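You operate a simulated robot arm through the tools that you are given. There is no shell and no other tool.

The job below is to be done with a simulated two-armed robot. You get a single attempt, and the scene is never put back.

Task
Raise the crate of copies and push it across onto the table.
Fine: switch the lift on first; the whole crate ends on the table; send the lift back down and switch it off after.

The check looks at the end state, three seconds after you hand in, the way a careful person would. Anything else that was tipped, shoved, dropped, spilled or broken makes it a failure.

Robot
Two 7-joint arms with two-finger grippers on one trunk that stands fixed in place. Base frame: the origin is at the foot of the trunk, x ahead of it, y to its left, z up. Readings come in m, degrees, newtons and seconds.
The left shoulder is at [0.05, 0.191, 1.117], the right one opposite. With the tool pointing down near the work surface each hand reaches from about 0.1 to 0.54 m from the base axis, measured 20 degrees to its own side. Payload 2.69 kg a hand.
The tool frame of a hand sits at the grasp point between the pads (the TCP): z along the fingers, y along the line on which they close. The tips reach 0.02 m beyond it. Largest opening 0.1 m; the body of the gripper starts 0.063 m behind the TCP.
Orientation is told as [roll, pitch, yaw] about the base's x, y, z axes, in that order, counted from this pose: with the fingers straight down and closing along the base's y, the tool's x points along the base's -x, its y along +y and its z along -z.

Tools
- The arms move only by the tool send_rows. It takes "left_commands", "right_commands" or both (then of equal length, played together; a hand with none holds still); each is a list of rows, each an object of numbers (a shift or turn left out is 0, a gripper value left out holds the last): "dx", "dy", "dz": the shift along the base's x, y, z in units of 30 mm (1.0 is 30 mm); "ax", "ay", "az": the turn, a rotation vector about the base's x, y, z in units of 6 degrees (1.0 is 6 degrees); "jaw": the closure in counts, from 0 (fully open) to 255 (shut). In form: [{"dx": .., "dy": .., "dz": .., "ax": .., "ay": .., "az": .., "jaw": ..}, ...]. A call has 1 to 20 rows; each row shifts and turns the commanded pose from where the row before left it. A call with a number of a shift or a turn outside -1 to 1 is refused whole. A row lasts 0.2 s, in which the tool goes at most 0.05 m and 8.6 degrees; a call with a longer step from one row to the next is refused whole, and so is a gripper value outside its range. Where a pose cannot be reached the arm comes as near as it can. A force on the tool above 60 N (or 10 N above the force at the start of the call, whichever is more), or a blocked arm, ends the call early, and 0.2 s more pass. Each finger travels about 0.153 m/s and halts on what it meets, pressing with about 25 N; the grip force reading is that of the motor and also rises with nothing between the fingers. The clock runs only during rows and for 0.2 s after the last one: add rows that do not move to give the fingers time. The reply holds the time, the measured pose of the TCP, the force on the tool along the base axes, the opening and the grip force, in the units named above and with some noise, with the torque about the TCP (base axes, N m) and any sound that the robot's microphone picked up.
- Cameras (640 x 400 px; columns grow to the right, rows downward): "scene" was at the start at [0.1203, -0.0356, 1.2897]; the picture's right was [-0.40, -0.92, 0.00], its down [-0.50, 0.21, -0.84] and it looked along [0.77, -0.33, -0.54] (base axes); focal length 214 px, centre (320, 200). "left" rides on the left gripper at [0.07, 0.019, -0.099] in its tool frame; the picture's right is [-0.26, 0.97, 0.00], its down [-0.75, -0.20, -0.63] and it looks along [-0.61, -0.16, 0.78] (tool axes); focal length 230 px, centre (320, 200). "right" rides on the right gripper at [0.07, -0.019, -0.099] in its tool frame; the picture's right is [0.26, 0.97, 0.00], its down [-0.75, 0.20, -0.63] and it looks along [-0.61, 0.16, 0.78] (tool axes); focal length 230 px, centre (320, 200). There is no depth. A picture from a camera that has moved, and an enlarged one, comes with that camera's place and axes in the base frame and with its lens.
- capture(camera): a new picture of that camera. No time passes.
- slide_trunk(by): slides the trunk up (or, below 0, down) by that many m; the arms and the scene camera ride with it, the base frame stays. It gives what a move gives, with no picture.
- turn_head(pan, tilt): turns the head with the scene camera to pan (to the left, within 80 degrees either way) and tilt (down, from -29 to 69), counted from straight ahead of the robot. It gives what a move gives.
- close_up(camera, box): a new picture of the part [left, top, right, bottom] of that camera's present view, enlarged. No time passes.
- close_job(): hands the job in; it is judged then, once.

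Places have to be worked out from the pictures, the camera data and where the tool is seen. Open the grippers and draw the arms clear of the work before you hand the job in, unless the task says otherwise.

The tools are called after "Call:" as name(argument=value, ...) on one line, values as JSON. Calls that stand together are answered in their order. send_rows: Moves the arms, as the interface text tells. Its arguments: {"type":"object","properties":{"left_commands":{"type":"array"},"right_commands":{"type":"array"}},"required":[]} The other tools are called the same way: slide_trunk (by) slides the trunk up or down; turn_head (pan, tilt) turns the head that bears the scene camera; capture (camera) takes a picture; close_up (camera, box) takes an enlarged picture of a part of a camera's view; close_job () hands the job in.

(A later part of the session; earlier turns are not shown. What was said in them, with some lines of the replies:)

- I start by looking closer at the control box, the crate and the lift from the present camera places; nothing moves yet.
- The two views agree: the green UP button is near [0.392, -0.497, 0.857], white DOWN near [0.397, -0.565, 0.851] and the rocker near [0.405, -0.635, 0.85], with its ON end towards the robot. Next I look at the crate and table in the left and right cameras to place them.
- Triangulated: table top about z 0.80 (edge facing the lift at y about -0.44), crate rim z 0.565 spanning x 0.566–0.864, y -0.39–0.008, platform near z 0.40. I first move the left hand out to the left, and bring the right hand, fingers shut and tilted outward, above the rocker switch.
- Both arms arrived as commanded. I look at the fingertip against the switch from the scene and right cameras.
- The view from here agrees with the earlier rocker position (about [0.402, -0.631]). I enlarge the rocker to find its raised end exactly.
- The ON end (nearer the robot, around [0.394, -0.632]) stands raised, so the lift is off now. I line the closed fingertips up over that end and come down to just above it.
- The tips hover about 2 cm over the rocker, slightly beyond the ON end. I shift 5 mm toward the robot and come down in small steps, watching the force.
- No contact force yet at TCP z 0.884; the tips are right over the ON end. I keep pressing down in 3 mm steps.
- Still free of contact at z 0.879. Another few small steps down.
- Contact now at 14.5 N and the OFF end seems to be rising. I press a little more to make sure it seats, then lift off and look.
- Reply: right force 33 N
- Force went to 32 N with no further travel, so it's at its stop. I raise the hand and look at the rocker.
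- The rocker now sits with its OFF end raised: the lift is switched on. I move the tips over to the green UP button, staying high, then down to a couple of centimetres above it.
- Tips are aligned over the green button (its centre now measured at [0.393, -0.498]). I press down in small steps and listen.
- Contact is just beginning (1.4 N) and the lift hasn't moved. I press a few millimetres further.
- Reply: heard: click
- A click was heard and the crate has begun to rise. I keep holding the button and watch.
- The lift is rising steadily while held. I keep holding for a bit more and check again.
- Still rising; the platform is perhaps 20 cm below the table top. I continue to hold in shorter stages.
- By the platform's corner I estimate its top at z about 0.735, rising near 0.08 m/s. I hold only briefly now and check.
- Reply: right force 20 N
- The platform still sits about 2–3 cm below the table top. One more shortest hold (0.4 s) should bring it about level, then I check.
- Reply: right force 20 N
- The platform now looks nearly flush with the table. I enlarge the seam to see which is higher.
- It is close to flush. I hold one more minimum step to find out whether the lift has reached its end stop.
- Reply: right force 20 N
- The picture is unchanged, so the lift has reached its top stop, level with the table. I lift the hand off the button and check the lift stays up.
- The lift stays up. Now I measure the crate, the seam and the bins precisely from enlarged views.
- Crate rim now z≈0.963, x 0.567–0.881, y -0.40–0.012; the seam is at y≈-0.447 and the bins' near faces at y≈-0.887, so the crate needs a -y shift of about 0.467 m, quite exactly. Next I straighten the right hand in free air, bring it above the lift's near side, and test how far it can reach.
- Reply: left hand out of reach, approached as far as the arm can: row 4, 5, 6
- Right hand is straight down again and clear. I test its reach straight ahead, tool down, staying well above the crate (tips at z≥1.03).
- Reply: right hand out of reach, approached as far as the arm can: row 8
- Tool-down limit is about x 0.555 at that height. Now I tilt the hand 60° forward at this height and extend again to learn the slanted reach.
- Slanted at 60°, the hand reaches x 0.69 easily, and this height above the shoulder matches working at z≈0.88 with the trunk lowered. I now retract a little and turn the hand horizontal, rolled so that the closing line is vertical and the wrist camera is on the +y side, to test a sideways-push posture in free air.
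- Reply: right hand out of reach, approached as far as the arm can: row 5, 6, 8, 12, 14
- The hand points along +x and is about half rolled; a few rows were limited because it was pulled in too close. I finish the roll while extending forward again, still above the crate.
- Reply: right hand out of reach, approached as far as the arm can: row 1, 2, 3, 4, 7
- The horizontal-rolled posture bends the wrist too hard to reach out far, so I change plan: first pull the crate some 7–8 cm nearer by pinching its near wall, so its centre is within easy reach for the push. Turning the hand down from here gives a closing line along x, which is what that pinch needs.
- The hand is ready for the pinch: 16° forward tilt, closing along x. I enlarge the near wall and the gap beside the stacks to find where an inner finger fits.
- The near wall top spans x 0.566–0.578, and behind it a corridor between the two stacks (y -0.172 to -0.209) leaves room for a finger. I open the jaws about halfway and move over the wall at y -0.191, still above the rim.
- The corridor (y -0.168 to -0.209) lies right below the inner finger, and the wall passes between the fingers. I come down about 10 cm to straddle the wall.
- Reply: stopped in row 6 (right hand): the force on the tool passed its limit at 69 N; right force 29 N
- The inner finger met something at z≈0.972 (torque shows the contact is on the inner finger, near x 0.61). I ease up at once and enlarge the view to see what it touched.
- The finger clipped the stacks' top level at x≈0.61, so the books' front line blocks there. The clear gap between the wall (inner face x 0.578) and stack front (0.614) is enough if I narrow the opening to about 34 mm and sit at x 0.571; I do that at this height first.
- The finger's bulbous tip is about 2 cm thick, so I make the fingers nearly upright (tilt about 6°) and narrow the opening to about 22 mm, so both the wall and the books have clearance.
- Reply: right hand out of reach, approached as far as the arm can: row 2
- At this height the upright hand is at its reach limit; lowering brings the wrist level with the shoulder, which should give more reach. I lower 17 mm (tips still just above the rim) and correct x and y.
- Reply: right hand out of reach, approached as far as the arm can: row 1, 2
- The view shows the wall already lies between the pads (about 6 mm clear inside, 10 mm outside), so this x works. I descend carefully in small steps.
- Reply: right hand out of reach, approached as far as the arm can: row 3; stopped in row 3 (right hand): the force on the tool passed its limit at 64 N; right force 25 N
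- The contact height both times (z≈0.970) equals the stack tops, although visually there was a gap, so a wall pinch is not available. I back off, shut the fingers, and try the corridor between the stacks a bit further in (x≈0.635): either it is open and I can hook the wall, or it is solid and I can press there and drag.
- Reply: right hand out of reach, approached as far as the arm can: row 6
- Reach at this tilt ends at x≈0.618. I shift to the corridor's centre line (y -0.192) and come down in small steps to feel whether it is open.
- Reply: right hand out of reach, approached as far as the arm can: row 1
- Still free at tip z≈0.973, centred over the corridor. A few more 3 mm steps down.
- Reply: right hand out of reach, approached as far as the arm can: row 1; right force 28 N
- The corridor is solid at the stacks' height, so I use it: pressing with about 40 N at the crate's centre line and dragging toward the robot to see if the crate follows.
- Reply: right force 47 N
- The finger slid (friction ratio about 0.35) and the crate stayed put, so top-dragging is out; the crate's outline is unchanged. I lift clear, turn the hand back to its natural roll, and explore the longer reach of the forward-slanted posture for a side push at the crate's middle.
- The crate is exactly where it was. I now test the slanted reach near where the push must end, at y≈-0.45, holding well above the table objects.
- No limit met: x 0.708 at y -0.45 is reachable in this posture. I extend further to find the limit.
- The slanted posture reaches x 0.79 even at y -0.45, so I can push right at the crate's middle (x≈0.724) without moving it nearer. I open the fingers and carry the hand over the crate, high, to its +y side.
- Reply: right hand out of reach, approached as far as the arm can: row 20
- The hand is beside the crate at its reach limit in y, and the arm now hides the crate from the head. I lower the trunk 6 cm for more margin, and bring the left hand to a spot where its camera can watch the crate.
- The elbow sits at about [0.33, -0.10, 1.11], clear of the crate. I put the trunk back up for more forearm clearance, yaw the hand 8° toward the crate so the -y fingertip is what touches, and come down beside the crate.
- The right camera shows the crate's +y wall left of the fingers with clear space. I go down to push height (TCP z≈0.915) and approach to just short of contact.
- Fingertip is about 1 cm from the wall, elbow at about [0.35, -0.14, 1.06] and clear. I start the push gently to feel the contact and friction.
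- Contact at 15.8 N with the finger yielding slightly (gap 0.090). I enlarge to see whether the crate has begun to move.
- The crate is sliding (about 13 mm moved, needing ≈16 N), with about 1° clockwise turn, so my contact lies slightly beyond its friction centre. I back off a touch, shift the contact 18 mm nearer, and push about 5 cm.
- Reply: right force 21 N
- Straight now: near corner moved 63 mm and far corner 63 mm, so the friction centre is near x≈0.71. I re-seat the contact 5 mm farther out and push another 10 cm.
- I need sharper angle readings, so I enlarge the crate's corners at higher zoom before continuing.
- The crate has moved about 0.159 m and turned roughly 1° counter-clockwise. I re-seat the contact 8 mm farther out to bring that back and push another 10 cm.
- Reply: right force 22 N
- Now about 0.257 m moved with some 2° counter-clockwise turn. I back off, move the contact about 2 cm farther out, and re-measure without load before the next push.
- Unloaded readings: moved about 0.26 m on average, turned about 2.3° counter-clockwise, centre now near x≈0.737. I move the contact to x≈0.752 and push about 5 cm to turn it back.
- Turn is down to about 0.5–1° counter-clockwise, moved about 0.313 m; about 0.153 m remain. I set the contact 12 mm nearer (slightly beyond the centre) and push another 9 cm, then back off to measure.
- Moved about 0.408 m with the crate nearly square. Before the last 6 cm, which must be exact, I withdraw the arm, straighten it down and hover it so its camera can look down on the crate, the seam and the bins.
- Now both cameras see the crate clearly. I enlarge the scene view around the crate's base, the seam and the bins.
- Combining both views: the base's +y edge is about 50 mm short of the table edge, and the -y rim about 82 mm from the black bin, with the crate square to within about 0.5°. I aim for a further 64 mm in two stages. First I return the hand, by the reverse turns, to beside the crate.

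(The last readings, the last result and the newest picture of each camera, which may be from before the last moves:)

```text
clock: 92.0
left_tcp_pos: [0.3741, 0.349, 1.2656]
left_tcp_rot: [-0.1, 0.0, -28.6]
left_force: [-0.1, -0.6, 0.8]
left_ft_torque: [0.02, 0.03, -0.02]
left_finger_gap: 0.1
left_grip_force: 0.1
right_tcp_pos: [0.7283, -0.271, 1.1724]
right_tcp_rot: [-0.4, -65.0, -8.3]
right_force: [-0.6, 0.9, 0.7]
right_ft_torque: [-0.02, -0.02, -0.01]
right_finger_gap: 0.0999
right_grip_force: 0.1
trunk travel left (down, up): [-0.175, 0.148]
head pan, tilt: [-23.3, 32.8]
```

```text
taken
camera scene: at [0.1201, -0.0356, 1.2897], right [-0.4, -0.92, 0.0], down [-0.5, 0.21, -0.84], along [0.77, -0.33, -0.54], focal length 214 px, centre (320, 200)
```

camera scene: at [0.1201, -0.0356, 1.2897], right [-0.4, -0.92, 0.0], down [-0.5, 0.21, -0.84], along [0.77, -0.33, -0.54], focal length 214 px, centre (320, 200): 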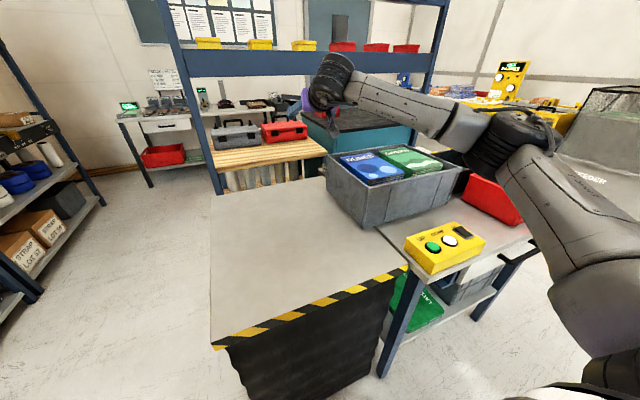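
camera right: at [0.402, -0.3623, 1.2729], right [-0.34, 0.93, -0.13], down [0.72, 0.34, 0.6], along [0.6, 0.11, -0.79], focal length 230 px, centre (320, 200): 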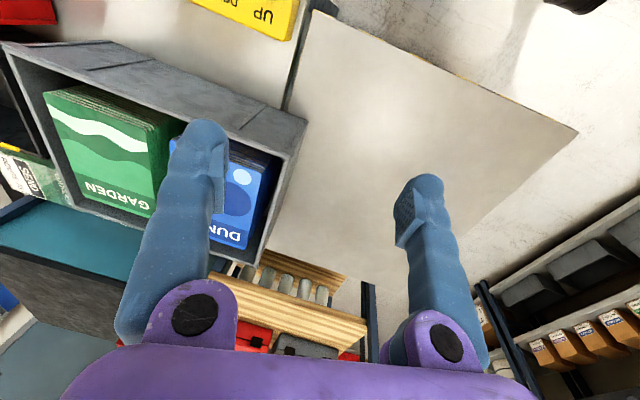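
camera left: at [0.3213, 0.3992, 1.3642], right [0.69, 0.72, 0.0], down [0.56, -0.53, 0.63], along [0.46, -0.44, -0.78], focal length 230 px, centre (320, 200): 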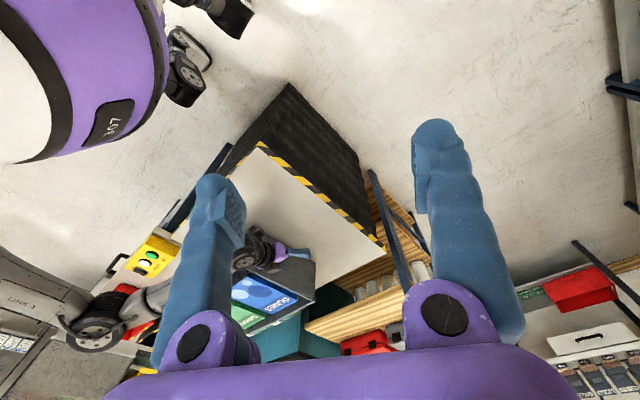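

Pose regained. I descend beside the crate and push to stage one (about 48 mm), then back off slightly to measure.

Call:
send_rows(right_commands=[{"dz": -0.945}, {"dz": -0.945}, {"dz": -0.945}, {"dz": -0.945}, {"dz": -0.945}, {"dz": -0.945}, {"dz": -0.945}, {"dz": -0.945}, {"dz": -0.945}, {}])

Call:
send_rows(right_commands=[{"dy": -0.5}, {"dy": -0.5}, {"dy": -0.5}, {"dy": -0.3}, {"dy": -0.3}, {"dy": -0.3}, {"dy": -0.3}, {"dy": -0.3}, {"dy": -0.3}, {"dy": -0.22}, {}])

Call:
capture(camera="scene")

```text
clock: 94.2
left_tcp_pos: [0.3735, 0.3499, 1.268]
left_tcp_rot: [-0.1, -0.1, -28.6]
left_force: [-0.9, -0.1, -0.2]
left_ft_torque: [-0.02, 0.03, 0.0]
left_finger_gap: 0.1
left_grip_force: 0.1
right_tcp_pos: [0.7279, -0.2728, 0.916]
right_tcp_rot: [-0.3, -64.8, -8.3]
right_force: [-0.8, -0.5, -0.9]
right_ft_torque: [-0.01, -0.01, 0.03]
right_finger_gap: 0.0999
right_grip_force: 0.0
trunk travel left (down, up): [-0.175, 0.148]
head pan, tilt: [-23.3, 32.8]
```

```text
clock: 96.7
left_tcp_pos: [0.3736, 0.3505, 1.2649]
left_tcp_rot: [-0.1, -0.1, -28.5]
left_force: [-0.5, -0.6, 0.3]
left_ft_torque: [0.01, -0.01, -0.04]
left_finger_gap: 0.0999
left_grip_force: 0.1
right_tcp_pos: [0.728, -0.3762, 0.9173]
right_tcp_rot: [-0.4, -64.8, -8.1]
right_force: [1.4, 18.5, -5.7]
right_ft_torque: [0.24, 0.04, 0.12]
right_finger_gap: 0.088
right_grip_force: 0.1
trunk travel left (down, up): [-0.175, 0.148]
head pan, tilt: [-23.3, 32.8]
```

```text
taken
camera scene: at [0.1212, -0.0341, 1.2896], right [-0.4, -0.92, 0.0], down [-0.5, 0.21, -0.84], along [0.77, -0.33, -0.54], focal length 214 px, centre (320, 200)
```

scene: 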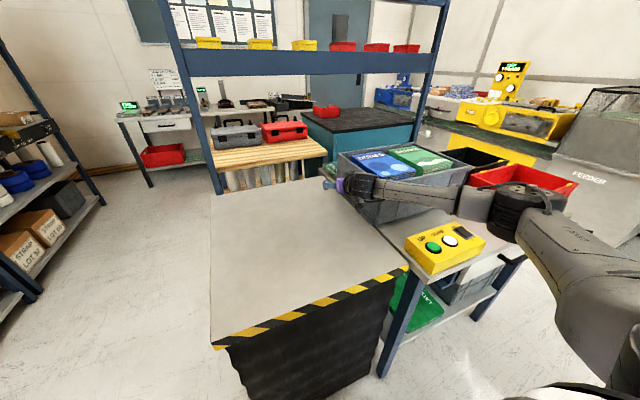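

Stage one done (TCP y -0.376 under load). I back off a centimetre or so and enlarge the seam near the crate's +y edge.

Call:
send_rows(right_commands=[{"dy": 0.5}, {"dy": 0.5}, {}])

Call:
close_up(camera="scene", box=[325, 165, 425, 240])

Call:
close_up(camera="scene", box=[420, 135, 520, 215])

Call:
capture(camera="right")

```text
clock: 97.5
left_tcp_pos: [0.3729, 0.3486, 1.2666]
left_tcp_rot: [0.1, -0.2, -28.6]
left_force: [0.3, 0.8, -0.4]
left_ft_torque: [-0.01, 0.01, -0.03]
left_finger_gap: 0.1
left_grip_force: 0.1
right_tcp_pos: [0.7276, -0.3484, 0.9184]
right_tcp_rot: [-0.4, -64.8, -8.5]
right_force: [0.9, 0.1, -0.1]
right_ft_torque: [0.0, -0.01, -0.02]
right_finger_gap: 0.1001
right_grip_force: 0.0
trunk travel left (down, up): [-0.175, 0.148]
head pan, tilt: [-23.3, 32.8]
```

```text
5.33 times, centred on (375, 202) of scene
camera zoom: at [0.1201, -0.0358, 1.2897], right [-0.4, -0.92, 0.0], down [-0.5, 0.21, -0.84], along [0.77, -0.33, -0.54], focal length 1144 px, centre (27, 187)
```

zoom: 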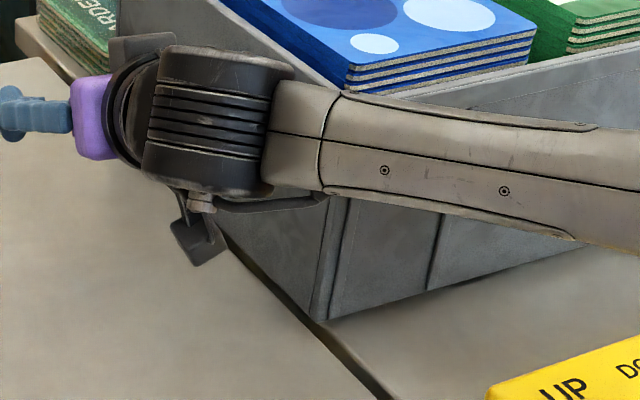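

```text
5.00 times, centred on (470, 175) of scene
camera zoom: at [0.1201, -0.0358, 1.2897], right [-0.4, -0.92, 0.0], down [-0.5, 0.21, -0.84], along [0.77, -0.33, -0.54], focal length 1072 px, centre (-430, 325)
```

zoom: 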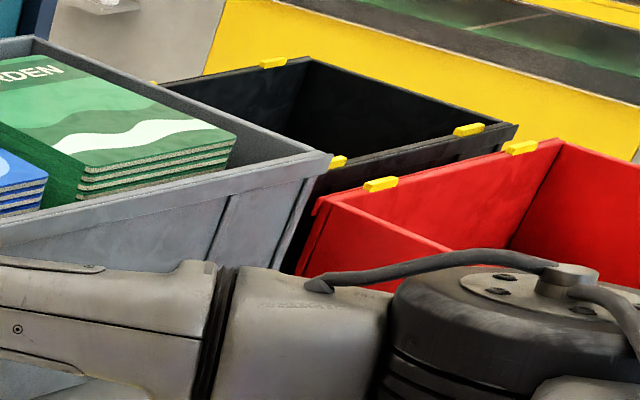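

```text
taken
camera right: at [0.6084, -0.3505, 0.897], right [0.04, 0.97, -0.24], down [-0.22, 0.24, 0.95], along [0.98, 0.02, 0.22], focal length 230 px, centre (320, 200)
```

right: 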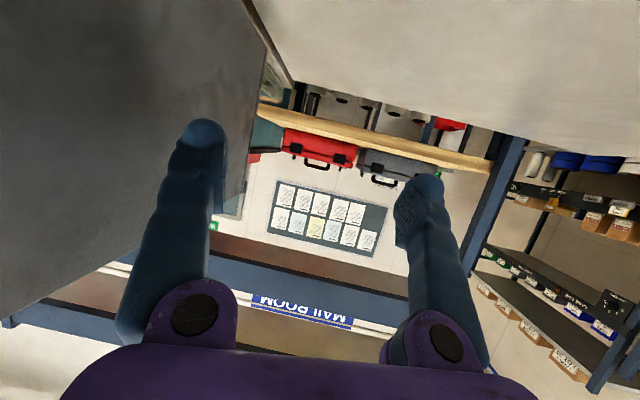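

The base's +y edge now sits at y≈-0.447, right at the table's edge, as intended. I make the final push of about 16.5 mm.

Call:
send_rows(right_commands=[{"dy": -0.4}, {"dy": -0.4}, {"dy": -0.3}, {"dy": -0.25}, {"dy": -0.2}, {}])

Call:
send_rows(right_commands=[{"dy": 0.7}, {"dy": 0.7}, {"dz": 1.0}, {"dz": 1.0, "dx": -0.3, "ay": 1.0}, {"dz": 1.0, "dx": -0.5, "ay": 1.0}, {"dz": 1.0, "dx": -0.7, "ay": 1.0}, {"dz": 1.0, "dx": -0.9, "ay": 1.0}, {"dz": 1.0, "dx": -0.9, "ay": 1.0}, {"dz": 1.0, "dx": -0.9, "ay": 1.0}, {"dz": 1.0, "dx": -0.9, "ay": 1.0}, {"dz": 0.5, "dx": -0.9, "ay": 1.0}, {"ay": 1.0, "dx": -0.9}, {"ay": 1.0, "dx": -0.9}, {"ay": 0.8, "az": 0.7, "dx": -0.9}, {"az": 0.68}, {}])

Call:
capture(camera="scene")

Call:
capture(camera="right")

```text
clock: 98.8
left_tcp_pos: [0.3739, 0.3494, 1.2657]
left_tcp_rot: [-0.1, 0.0, -28.5]
left_force: [0.4, 0.4, -0.1]
left_ft_torque: [0.0, -0.01, 0.0]
left_finger_gap: 0.1
left_grip_force: 0.0
right_tcp_pos: [0.727, -0.3943, 0.9167]
right_tcp_rot: [-0.4, -64.6, -8.2]
right_force: [0.4, 14.5, -6.5]
right_ft_torque: [0.32, 0.01, 0.06]
right_finger_gap: 0.0911
right_grip_force: 0.0
trunk travel left (down, up): [-0.175, 0.148]
head pan, tilt: [-23.3, 32.8]
```

```text
clock: 102.2
left_tcp_pos: [0.3735, 0.3496, 1.2666]
left_tcp_rot: [0.0, 0.0, -28.6]
left_force: [0.1, -0.7, 0.1]
left_ft_torque: [-0.03, 0.0, -0.01]
left_finger_gap: 0.1001
left_grip_force: 0.1
right_tcp_pos: [0.4661, -0.3528, 1.1702]
right_tcp_rot: [-7.6, -0.2, 4.8]
right_force: [0.6, -0.6, 0.7]
right_ft_torque: [0.0, -0.03, 0.0]
right_finger_gap: 0.0999
right_grip_force: 0.0
trunk travel left (down, up): [-0.175, 0.148]
head pan, tilt: [-23.3, 32.8]
```

```text
taken
camera scene: at [0.1201, -0.0356, 1.2897], right [-0.4, -0.92, 0.0], down [-0.5, 0.21, -0.84], along [0.77, -0.33, -0.54], focal length 214 px, centre (320, 200)
```

scene: 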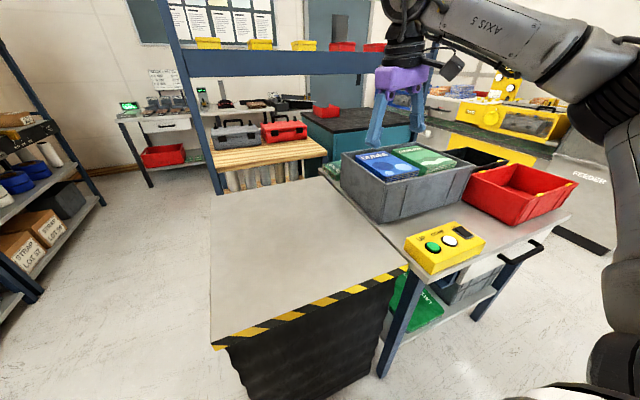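

```text
taken
camera right: at [0.3985, -0.3637, 1.2711], right [-0.34, 0.93, -0.13], down [0.72, 0.34, 0.6], along [0.6, 0.11, -0.79], focal length 230 px, centre (320, 200)
```

right: 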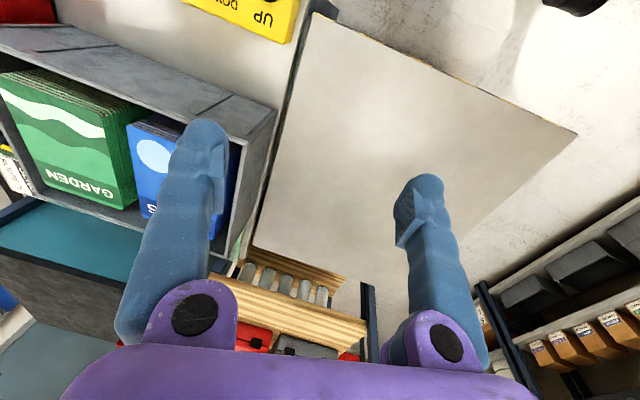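

The crate is now off the lift, fully past the seam by the look of it. I enlarge both sides to confirm the clearances.

Call:
close_up(camera="scene", box=[325, 160, 405, 240])

Call:
close_up(camera="scene", box=[420, 140, 520, 220])

Call:
close_up(camera="right", box=[200, 60, 340, 280])

Call:
close_up(camera="scene", box=[315, 140, 385, 200])

```text
5.00 times, centred on (365, 200) of scene
camera zoom: at [0.1201, -0.0356, 1.2897], right [-0.4, -0.92, 0.0], down [-0.5, 0.21, -0.84], along [0.77, -0.33, -0.54], focal length 1072 px, centre (95, 200)
```

zoom: 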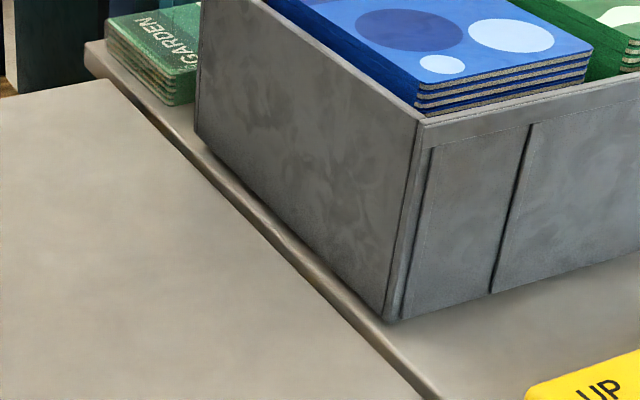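

```text
5.00 times, centred on (470, 180) of scene
camera zoom: at [0.1201, -0.0356, 1.2897], right [-0.4, -0.92, 0.0], down [-0.5, 0.21, -0.84], along [0.77, -0.33, -0.54], focal length 1072 px, centre (-430, 300)
```

zoom: 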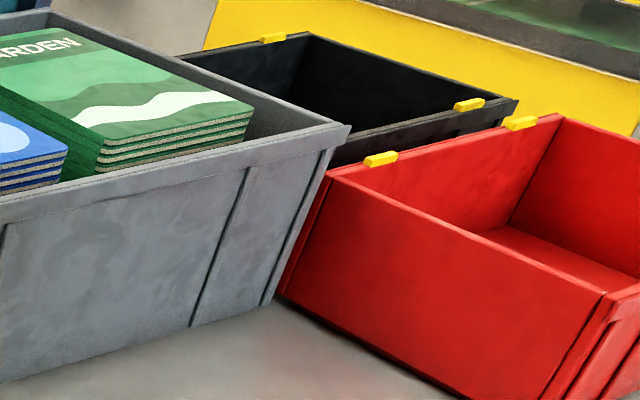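

```text
1.82 times, centred on (270, 170) of right
camera zoom: at [0.3985, -0.3637, 1.2711], right [-0.34, 0.93, -0.13], down [0.72, 0.34, 0.6], along [0.6, 0.11, -0.79], focal length 418 px, centre (411, 254)
```

zoom: 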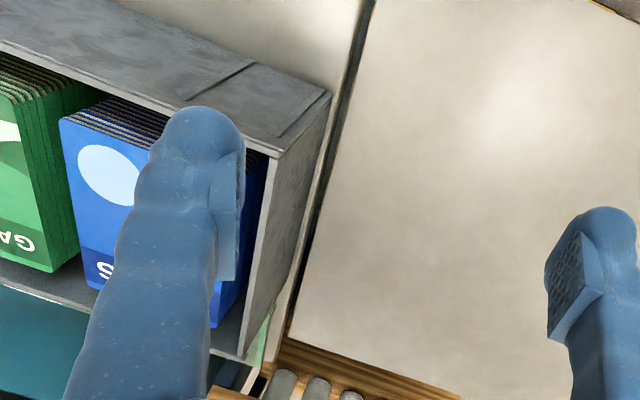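

```text
6.67 times, centred on (350, 170) of scene
camera zoom: at [0.1201, -0.0356, 1.2897], right [-0.4, -0.92, 0.0], down [-0.5, 0.21, -0.84], along [0.77, -0.33, -0.54], focal length 1430 px, centre (120, 400)
```

zoom: 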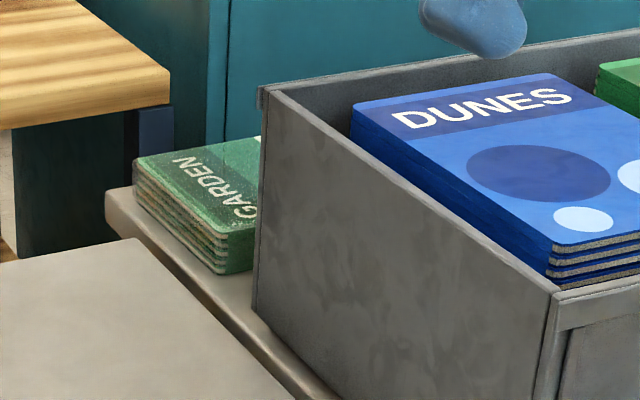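

The crate is square, its +y base edge at y≈-0.466 (fully on the table past the edge at ≈-0.453), with about 2 cm to the bins, nothing else touched. Next I close the fingers and bring the right hand, tilted as before, above the white DOWN button.

Call:
send_rows(right_commands=[{"dx": -0.171, "dy": -0.495, "dz": -0.2, "ax": 0.63, "ay": 0.04, "az": -0.4, "jaw": 255}, {"dx": -0.171, "dy": -0.495, "dz": -0.3, "ax": 0.63, "ay": 0.04, "az": -0.4}, {"dx": -0.171, "dy": -0.495, "dz": -0.57, "ax": -0.388, "ay": -0.314}, {"dx": -0.171, "dy": -0.495, "dz": -0.57, "ax": -0.388, "ay": -0.314}, {"dx": -0.171, "dy": -0.495, "dz": -0.57, "ax": -0.388, "ay": -0.314}, {"dx": -0.171, "dy": -0.495, "dz": -0.57, "ax": -0.388, "ay": -0.314}, {"dx": -0.171, "dy": -0.495, "dz": -0.57, "ax": -0.388, "ay": -0.314}, {"dx": -0.171, "dy": -0.495, "dz": -0.57, "ax": -0.388, "ay": -0.314}, {"dx": -0.171, "dy": -0.495, "dz": -0.57, "ax": -0.388, "ay": -0.314}, {"dx": -0.171, "dy": -0.495, "dz": -0.57, "ax": -0.388, "ay": -0.314}, {"dx": -0.171, "dy": -0.495, "dz": -0.57, "ax": -0.388, "ay": -0.314}, {"dx": -0.171, "dy": -0.495, "dz": -0.57, "ax": -0.388, "ay": -0.314}, {"dx": -0.171, "dy": -0.495, "dz": -0.57, "ax": -0.388, "ay": -0.314}, {"dx": -0.171, "dy": -0.495, "dz": -0.57, "ax": -0.388, "ay": -0.314}, {}])

Call:
close_up(camera="scene", box=[390, 190, 490, 270])

Call:
close_up(camera="right", box=[220, 0, 480, 190])

```text
clock: 105.5
left_tcp_pos: [0.3736, 0.3489, 1.2669]
left_tcp_rot: [0.0, -0.1, -28.6]
left_force: [-0.1, -0.8, 0.3]
left_ft_torque: [0.03, -0.01, 0.02]
left_finger_gap: 0.1
left_grip_force: 0.0
right_tcp_pos: [0.3973, -0.5585, 0.9518]
right_tcp_rot: [-29.5, -21.6, 5.6]
right_force: [0.1, 0.5, 0.5]
right_ft_torque: [-0.03, 0.01, -0.02]
right_finger_gap: 0.0
right_grip_force: 25.4
trunk travel left (down, up): [-0.175, 0.148]
head pan, tilt: [-23.3, 32.8]
```

```text
5.00 times, centred on (440, 230) of scene
camera zoom: at [0.1204, -0.0356, 1.2897], right [-0.4, -0.92, 0.0], down [-0.5, 0.21, -0.84], along [0.77, -0.33, -0.54], focal length 1072 px, centre (-280, 50)
```

zoom: 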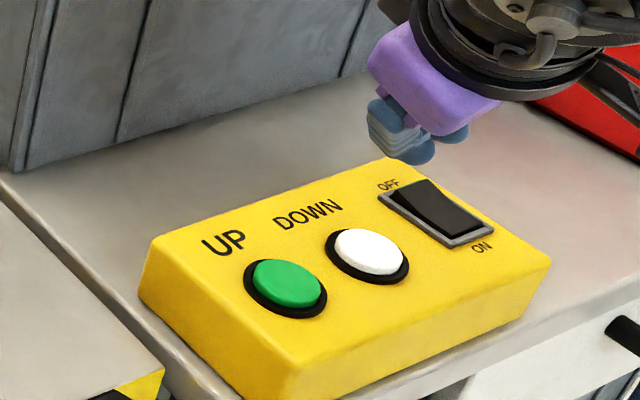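

```text
2.11 times, centred on (350, 95) of right
camera zoom: at [0.295, -0.5373, 1.0136], right [-0.15, 0.83, -0.54], down [0.48, 0.54, 0.69], along [0.86, -0.16, -0.48], focal length 484 px, centre (257, 421)
```

zoom: 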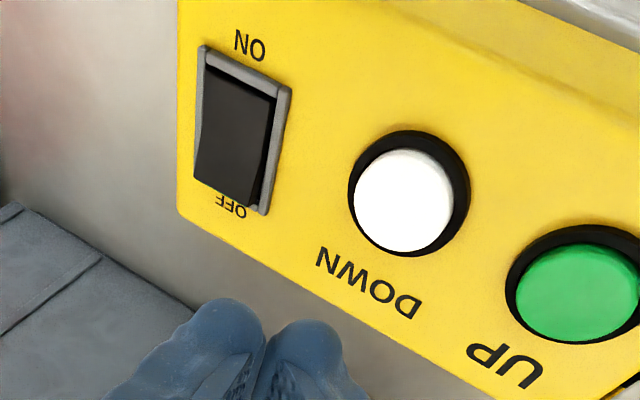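

The white button's centre measures [0.395, -0.561]. I correct 3 mm in x, come down and press it in small steps.

Call:
send_rows(right_commands=[{"dx": -0.1, "dz": -0.7}, {"dz": -0.7}, {"dz": -0.6}, {"dz": -0.4}, {"dz": -0.1}, {"dz": -0.1}, {"dz": -0.1}, {}])

Call:
capture(camera="scene")

```text
clock: 107.2
left_tcp_pos: [0.3723, 0.3512, 1.2664]
left_tcp_rot: [-0.1, -0.2, -28.6]
left_force: [0.3, 0.3, -0.2]
left_ft_torque: [-0.01, -0.01, 0.01]
left_finger_gap: 0.0997
left_grip_force: 0.1
right_tcp_pos: [0.3938, -0.5583, 0.875]
right_tcp_rot: [-29.7, -21.9, 5.8]
right_force: [-3.2, 0.9, 17.7]
right_ft_torque: [0.01, 0.13, 0.04]
right_finger_gap: 0.0
right_grip_force: 25.2
trunk travel left (down, up): [-0.175, 0.148]
head pan, tilt: [-23.3, 32.8]
heard: click
```

```text
taken
camera scene: at [0.119, -0.034, 1.2901], right [-0.4, -0.92, 0.0], down [-0.5, 0.21, -0.84], along [0.77, -0.33, -0.54], focal length 214 px, centre (320, 200)
```

scene: 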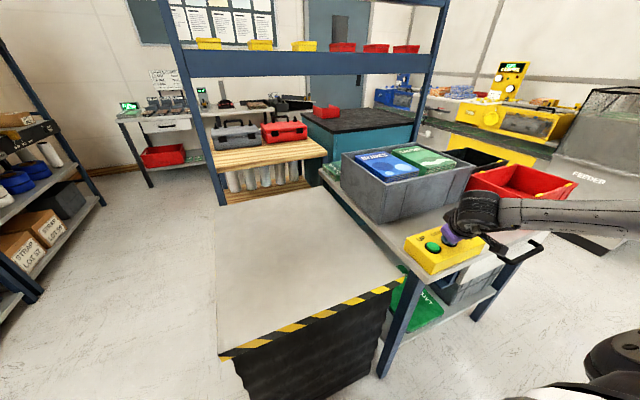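

The click was heard and the empty platform is descending while the crate stays put on the table. I keep holding DOWN.

Call:
send_rows(right_commands=[{}, {}, {}, {}, {}, {}, {}, {}, {}, {}, {}, {}])

Call:
capture(camera="scene")

```text
clock: 109.8
left_tcp_pos: [0.372, 0.3502, 1.267]
left_tcp_rot: [0.0, -0.2, -28.6]
left_force: [0.9, 0.8, -0.2]
left_ft_torque: [-0.02, 0.0, 0.02]
left_finger_gap: 0.1
left_grip_force: 0.1
right_tcp_pos: [0.3922, -0.5582, 0.8719]
right_tcp_rot: [-29.7, -21.9, 5.9]
right_force: [2.9, -7.6, 23.3]
right_ft_torque: [-0.1, -0.02, 0.01]
right_finger_gap: 0.0001
right_grip_force: 25.2
trunk travel left (down, up): [-0.175, 0.148]
head pan, tilt: [-23.3, 32.8]
```

```text
taken
camera scene: at [0.1191, -0.034, 1.2899], right [-0.4, -0.92, 0.0], down [-0.5, 0.21, -0.84], along [0.77, -0.33, -0.54], focal length 214 px, centre (320, 200)
```

scene: 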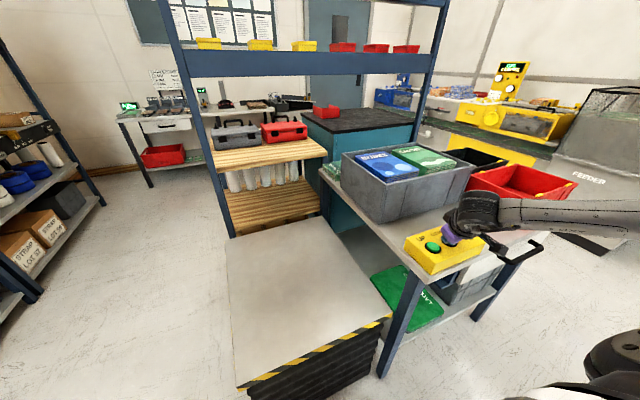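

Still going down as expected. I keep holding until the platform reaches the position it started from and stops.

Call:
send_rows(right_commands=[{}, {}, {}, {}, {}, {}, {}, {}, {}, {}])

Call:
capture(camera="scene")

```text
clock: 112.0
left_tcp_pos: [0.3721, 0.3499, 1.2661]
left_tcp_rot: [-0.1, -0.2, -28.6]
left_force: [-0.2, 0.9, -0.2]
left_ft_torque: [-0.01, -0.01, 0.03]
left_finger_gap: 0.0998
left_grip_force: 0.0
right_tcp_pos: [0.3922, -0.5582, 0.8731]
right_tcp_rot: [-29.7, -21.9, 5.7]
right_force: [1.8, -4.9, 23.7]
right_ft_torque: [-0.09, 0.03, 0.0]
right_finger_gap: 0.0
right_grip_force: 25.4
trunk travel left (down, up): [-0.175, 0.148]
head pan, tilt: [-23.3, 32.8]
```

```text
taken
camera scene: at [0.119, -0.0339, 1.29], right [-0.4, -0.92, 0.0], down [-0.5, 0.21, -0.84], along [0.77, -0.33, -0.54], focal length 214 px, centre (320, 200)
```

scene: 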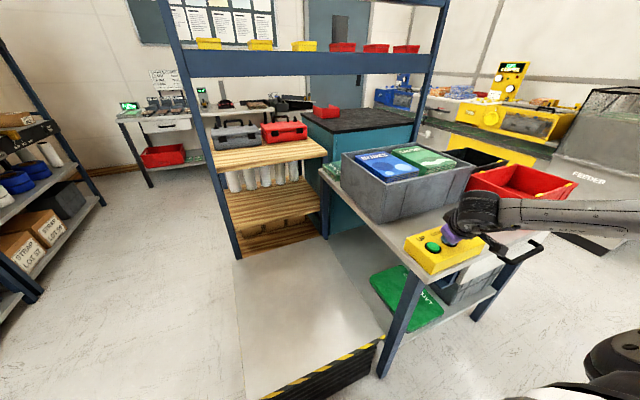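

The platform looks back at its start height. I hold a second longer and compare to be sure it has stopped.

Call:
send_rows(right_commands=[{}, {}, {}, {}])

Call:
capture(camera="scene")

```text
clock: 113.0
left_tcp_pos: [0.3717, 0.3506, 1.2668]
left_tcp_rot: [-0.1, -0.2, -28.6]
left_force: [1.1, 0.5, -0.5]
left_ft_torque: [0.0, -0.01, 0.02]
left_finger_gap: 0.0998
left_grip_force: 0.1
right_tcp_pos: [0.3933, -0.5574, 0.8734]
right_tcp_rot: [-29.6, -22.0, 5.8]
right_force: [1.4, -3.8, 24.7]
right_ft_torque: [-0.04, 0.06, 0.01]
right_finger_gap: 0.0
right_grip_force: 24.9
trunk travel left (down, up): [-0.175, 0.148]
head pan, tilt: [-23.3, 32.8]
```

```text
taken
camera scene: at [0.119, -0.0338, 1.29], right [-0.4, -0.92, 0.0], down [-0.5, 0.21, -0.84], along [0.77, -0.33, -0.54], focal length 214 px, centre (320, 200)
```

scene: 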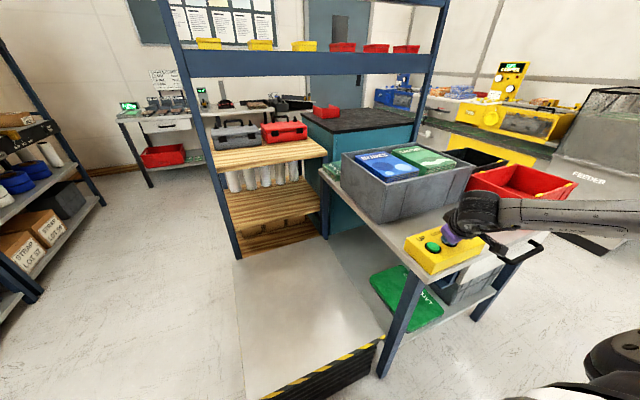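

The picture is unchanged, so the lift is fully down. I release, rise, and move over the raised OFF end of the rocker (about [0.424, -0.632]).

Call:
send_rows(right_commands=[{"dz": 0.5}, {"dz": 1.0}, {"dz": 1.0}, {"dx": 0.33, "dy": -0.8}, {"dx": 0.33, "dy": -0.8}, {"dx": 0.33, "dy": -0.8}, {"dz": -0.7}, {"dz": -0.6}, {}])

Call:
close_up(camera="scene", box=[420, 200, 500, 255])

Call:
close_up(camera="right", box=[220, 0, 480, 190])

```text
clock: 115.0
left_tcp_pos: [0.3732, 0.3491, 1.2661]
left_tcp_rot: [0.0, 0.0, -28.6]
left_force: [0.0, -0.9, -0.2]
left_ft_torque: [0.01, -0.03, 0.0]
left_finger_gap: 0.0999
left_grip_force: 0.0
right_tcp_pos: [0.4229, -0.6295, 0.9077]
right_tcp_rot: [-29.5, -21.7, 5.8]
right_force: [-1.0, 0.0, 0.0]
right_ft_torque: [-0.01, -0.01, 0.02]
right_finger_gap: 0.0
right_grip_force: 25.2
trunk travel left (down, up): [-0.175, 0.148]
head pan, tilt: [-23.3, 32.8]
```

```text
7.27 times, centred on (460, 228) of scene
camera zoom: at [0.1203, -0.0355, 1.2897], right [-0.4, -0.92, 0.0], down [-0.5, 0.21, -0.84], along [0.77, -0.33, -0.54], focal length 1560 px, centre (-698, 0)
```

zoom: 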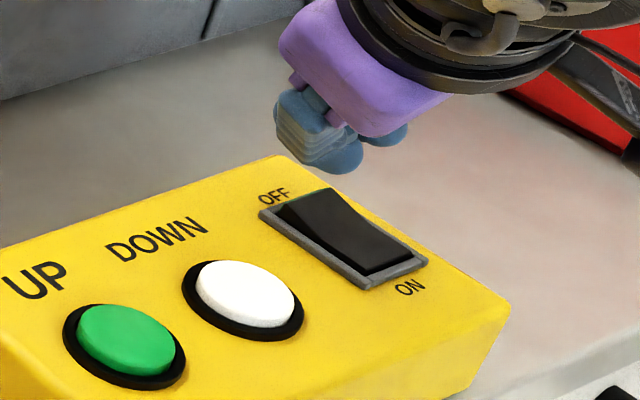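

```text
2.11 times, centred on (350, 95) of right
camera zoom: at [0.3214, -0.6074, 0.9685], right [-0.15, 0.83, -0.54], down [0.48, 0.53, 0.69], along [0.86, -0.16, -0.48], focal length 484 px, centre (257, 421)
```

zoom: 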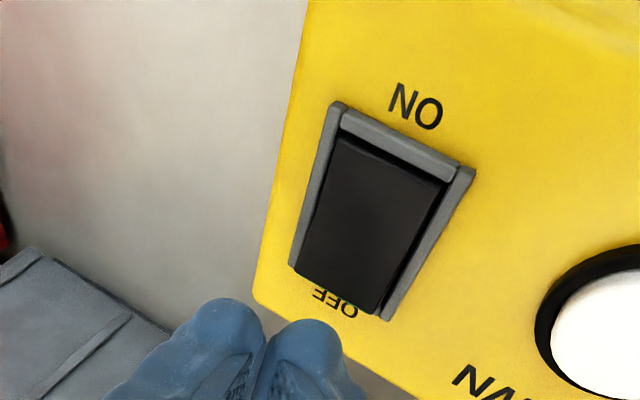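

Aligned with the raised OFF end (frame's far edge at x 0.4335). I press down in small steps.

Call:
send_rows(right_commands=[{"dz": -0.4}, {"dz": -0.4}, {"dz": -0.1}, {"dz": -0.1}, {"dz": -0.1}, {"dz": -0.1}, {}])

Call:
close_up(camera="scene", box=[420, 200, 500, 255])

```text
clock: 116.7
left_tcp_pos: [0.371, 0.3525, 1.2658]
left_tcp_rot: [-0.2, -0.3, -28.6]
left_force: [0.1, 0.3, -1.2]
left_ft_torque: [0.0, -0.02, 0.0]
left_finger_gap: 0.0999
left_grip_force: 0.2
right_tcp_pos: [0.4225, -0.631, 0.8762]
right_tcp_rot: [-30.1, -22.1, 5.9]
right_force: [-0.5, -3.4, 31.7]
right_ft_torque: [-0.02, 0.12, 0.12]
right_finger_gap: 0.0
right_grip_force: 24.7
trunk travel left (down, up): [-0.175, 0.148]
head pan, tilt: [-23.3, 32.8]
```

```text
7.27 times, centred on (460, 228) of scene
camera zoom: at [0.118, -0.0325, 1.2904], right [-0.4, -0.92, 0.0], down [-0.5, 0.21, -0.84], along [0.77, -0.33, -0.54], focal length 1560 px, centre (-698, 0)
```

zoom: 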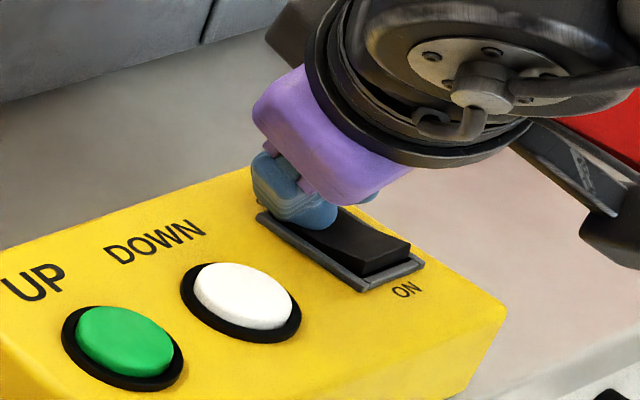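

The ON end has risen again, at 32 N with the rocker on its stop. I lift off, confirm the switch, and withdraw the hand.

Call:
send_rows(right_commands=[{"dz": 0.5}, {"dz": 1.0}, {"dz": 1.0}, {"dz": 1.0}, {"dz": 1.0, "dx": -0.7, "dy": 0.3}, {"dz": 1.0, "dx": -0.7, "dy": 0.6}, {"dz": 0.7, "dx": -0.7, "dy": 0.8}, {"dz": 0.7, "dx": -0.7, "dy": 0.8}, {}])

Call:
close_up(camera="scene", box=[395, 210, 495, 280])

Call:
capture(camera="scene")

```text
clock: 118.7
left_tcp_pos: [0.3745, 0.349, 1.2659]
left_tcp_rot: [-0.1, 0.0, -28.6]
left_force: [-0.3, -0.1, 0.1]
left_ft_torque: [0.02, 0.02, -0.01]
left_finger_gap: 0.0999
left_grip_force: 0.1
right_tcp_pos: [0.3391, -0.5569, 1.0795]
right_tcp_rot: [-29.5, -21.7, 5.7]
right_force: [-0.5, 0.1, 0.1]
right_ft_torque: [0.0, 0.01, 0.0]
right_finger_gap: 0.0
right_grip_force: 24.6
trunk travel left (down, up): [-0.175, 0.148]
head pan, tilt: [-23.3, 32.8]
```

```text
5.71 times, centred on (445, 245) of scene
camera zoom: at [0.1206, -0.0359, 1.2896], right [-0.4, -0.92, 0.0], down [-0.5, 0.21, -0.84], along [0.77, -0.33, -0.54], focal length 1226 px, centre (-394, -57)
```

zoom: 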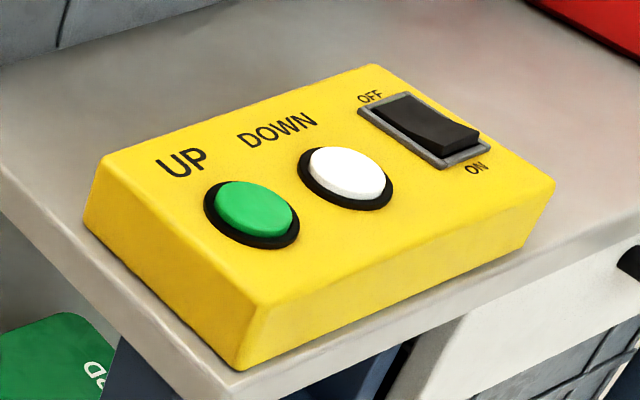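

```text
taken
camera scene: at [0.1206, -0.0359, 1.2896], right [-0.4, -0.92, 0.0], down [-0.5, 0.21, -0.84], along [0.77, -0.33, -0.54], focal length 214 px, centre (320, 200)
```

scene: 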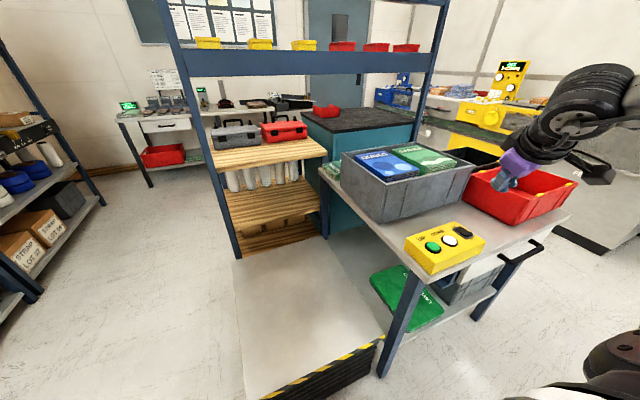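

The rocker is back at OFF just as at the start, the lift is down, and the crate stands on the table. I open the gripper, straighten the right hand and draw it back to near its start place.

Call:
send_rows(right_commands=[{"dx": -0.12, "dy": 0.6, "dz": 0.37, "ax": 0.388, "ay": 0.314}, {"dx": -0.12, "dy": 0.6, "dz": 0.37, "ax": 0.388, "ay": 0.314}, {"dx": -0.12, "dy": 0.6, "dz": 0.37, "ax": 0.388, "ay": 0.314, "jaw": 0}, {"dx": -0.12, "dy": 0.6, "dz": 0.37, "ax": 0.388, "ay": 0.314}, {"dx": -0.12, "dy": 0.6, "dz": 0.37, "ax": 0.388, "ay": 0.314}, {"dx": -0.12, "dy": 0.6, "dz": 0.37, "ax": 0.388, "ay": 0.314}, {"dx": -0.12, "dy": 0.6, "dz": 0.37, "ax": 0.388, "ay": 0.314}, {"dx": -0.12, "dy": 0.6, "dz": 0.37, "ax": 0.388, "ay": 0.314}, {"dx": -0.12, "dy": 0.6, "dz": 0.37, "ax": 0.388, "ay": 0.314}, {"dx": -0.12, "dy": 0.6, "dz": 0.37, "ax": 0.388, "ay": 0.314}, {"dx": -0.12, "dy": 0.6, "dz": 0.37, "ax": 0.388, "ay": 0.314}, {"dx": -0.12, "dy": 0.6, "dz": 0.37, "ax": 0.388, "ay": 0.314}, {}])

Call:
capture(camera="right")

Call:
close_up(camera="scene", box=[310, 130, 590, 290])

```text
clock: 121.5
left_tcp_pos: [0.3733, 0.3489, 1.2661]
left_tcp_rot: [0.0, -0.1, -28.6]
left_force: [0.4, -0.3, 0.0]
left_ft_torque: [-0.02, -0.01, -0.01]
left_finger_gap: 0.1001
left_grip_force: 0.0
right_tcp_pos: [0.2936, -0.3407, 1.2114]
right_tcp_rot: [-0.1, 0.0, 0.0]
right_force: [0.0, -0.3, -0.3]
right_ft_torque: [0.03, -0.02, -0.03]
right_finger_gap: 0.1
right_grip_force: 0.1
trunk travel left (down, up): [-0.175, 0.148]
head pan, tilt: [-23.3, 32.8]
```

```text
taken
camera right: at [0.2263, -0.359, 1.31], right [-0.26, 0.97, 0.0], down [0.75, 0.2, 0.63], along [0.61, 0.16, -0.78], focal length 230 px, centre (320, 200)
```

right: 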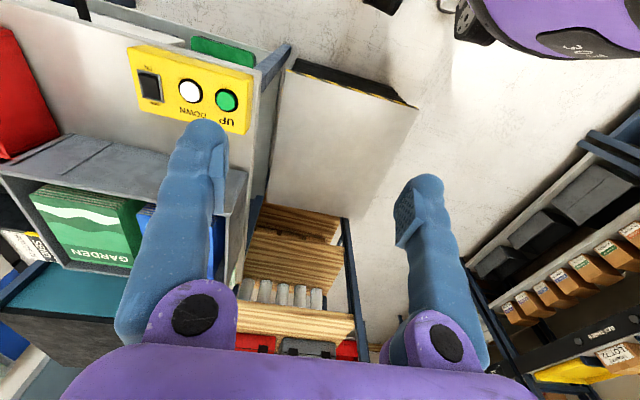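

```text
2.29 times, centred on (450, 210) of scene
camera zoom: at [0.1203, -0.0358, 1.2897], right [-0.4, -0.92, 0.0], down [-0.5, 0.21, -0.84], along [0.77, -0.33, -0.54], focal length 490 px, centre (23, 177)
```

zoom: 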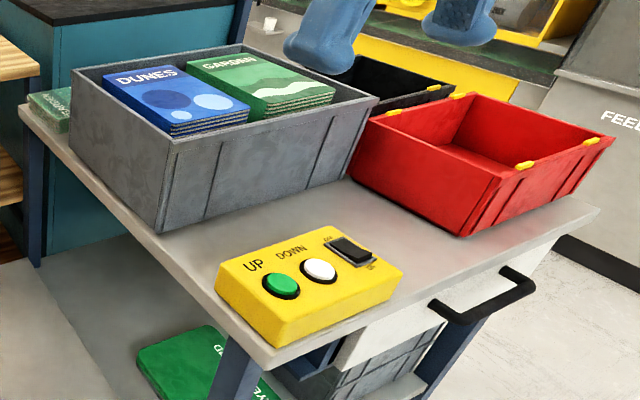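

Both arms are clear with open grippers. One last close check of the crate's edge against the table edge and of the gap to the bins, before handing in.

Call:
close_up(camera="scene", box=[315, 150, 405, 240])

Call:
close_up(camera="scene", box=[430, 140, 520, 220])

Call:
capture(camera="left")

```text
4.44 times, centred on (360, 195) of scene
camera zoom: at [0.1203, -0.0358, 1.2897], right [-0.4, -0.92, 0.0], down [-0.5, 0.21, -0.84], along [0.77, -0.33, -0.54], focal length 953 px, centre (142, 222)
```

zoom: 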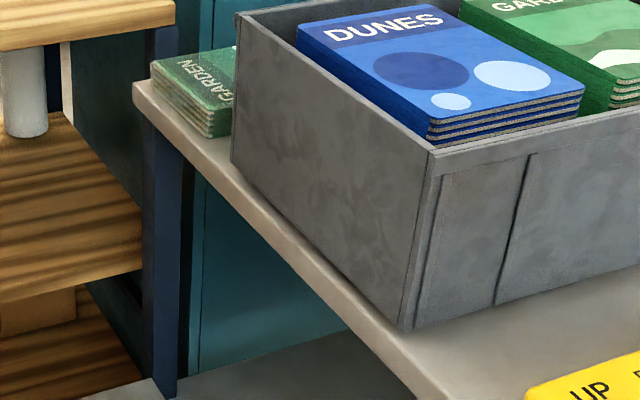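

```text
5.00 times, centred on (475, 180) of scene
camera zoom: at [0.1203, -0.0358, 1.2897], right [-0.4, -0.92, 0.0], down [-0.5, 0.21, -0.84], along [0.77, -0.33, -0.54], focal length 1072 px, centre (-455, 300)
```

zoom: 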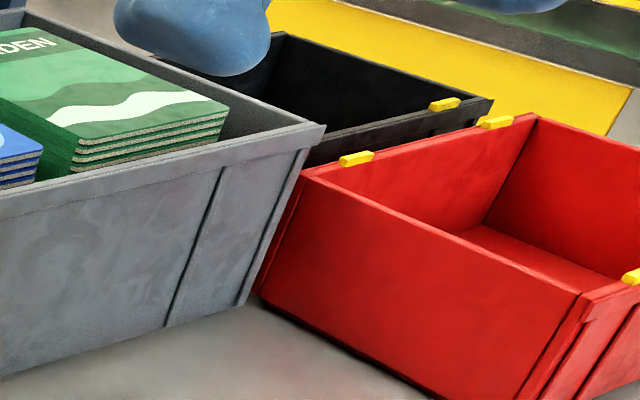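

```text
taken
camera left: at [0.3209, 0.3974, 1.365], right [0.69, 0.73, 0.0], down [0.56, -0.53, 0.63], along [0.46, -0.43, -0.78], focal length 230 px, centre (320, 200)
```

left: 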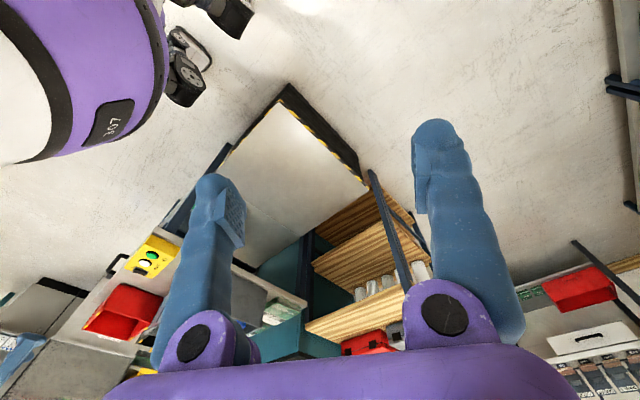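

Everything checks out. The crate stands square and wholly on the table, about 1 cm inside its edge and about 2 cm from the bins. The bins, stacks and control box are where they were, the lift is down, the switch is OFF, and both hands are open and clear. I hand the job in.

Call:
close_job()

```text
The job is handed in.
```

The crate of copies is on the table, the lift is back down, and its switch is off. I've handed the job in.

- **Order:** I switched the lift on first, raised it until it stopped level with the table, and pushed the crate across. Then I lowered the lift until it stopped and switched it off.
- **Crate:** It sits square on the table. By my camera estimates, its base is about 1 cm inside the table edge and about 2 cm from the bins.
- **Rest of the scene:** The bins, the green stacks and the control box looked unmoved in the last pictures. Both grippers are open and clear of the table.
- **Contacts along the way:** I first tried to pull the crate closer by pinching its near wall and then by dragging from above. My fingers met the top of the crate's contents in those tries, twice hard enough (64–69 N) to trip the force limit. The crate did not move and I saw nothing displaced, so I pushed it from the side instead.
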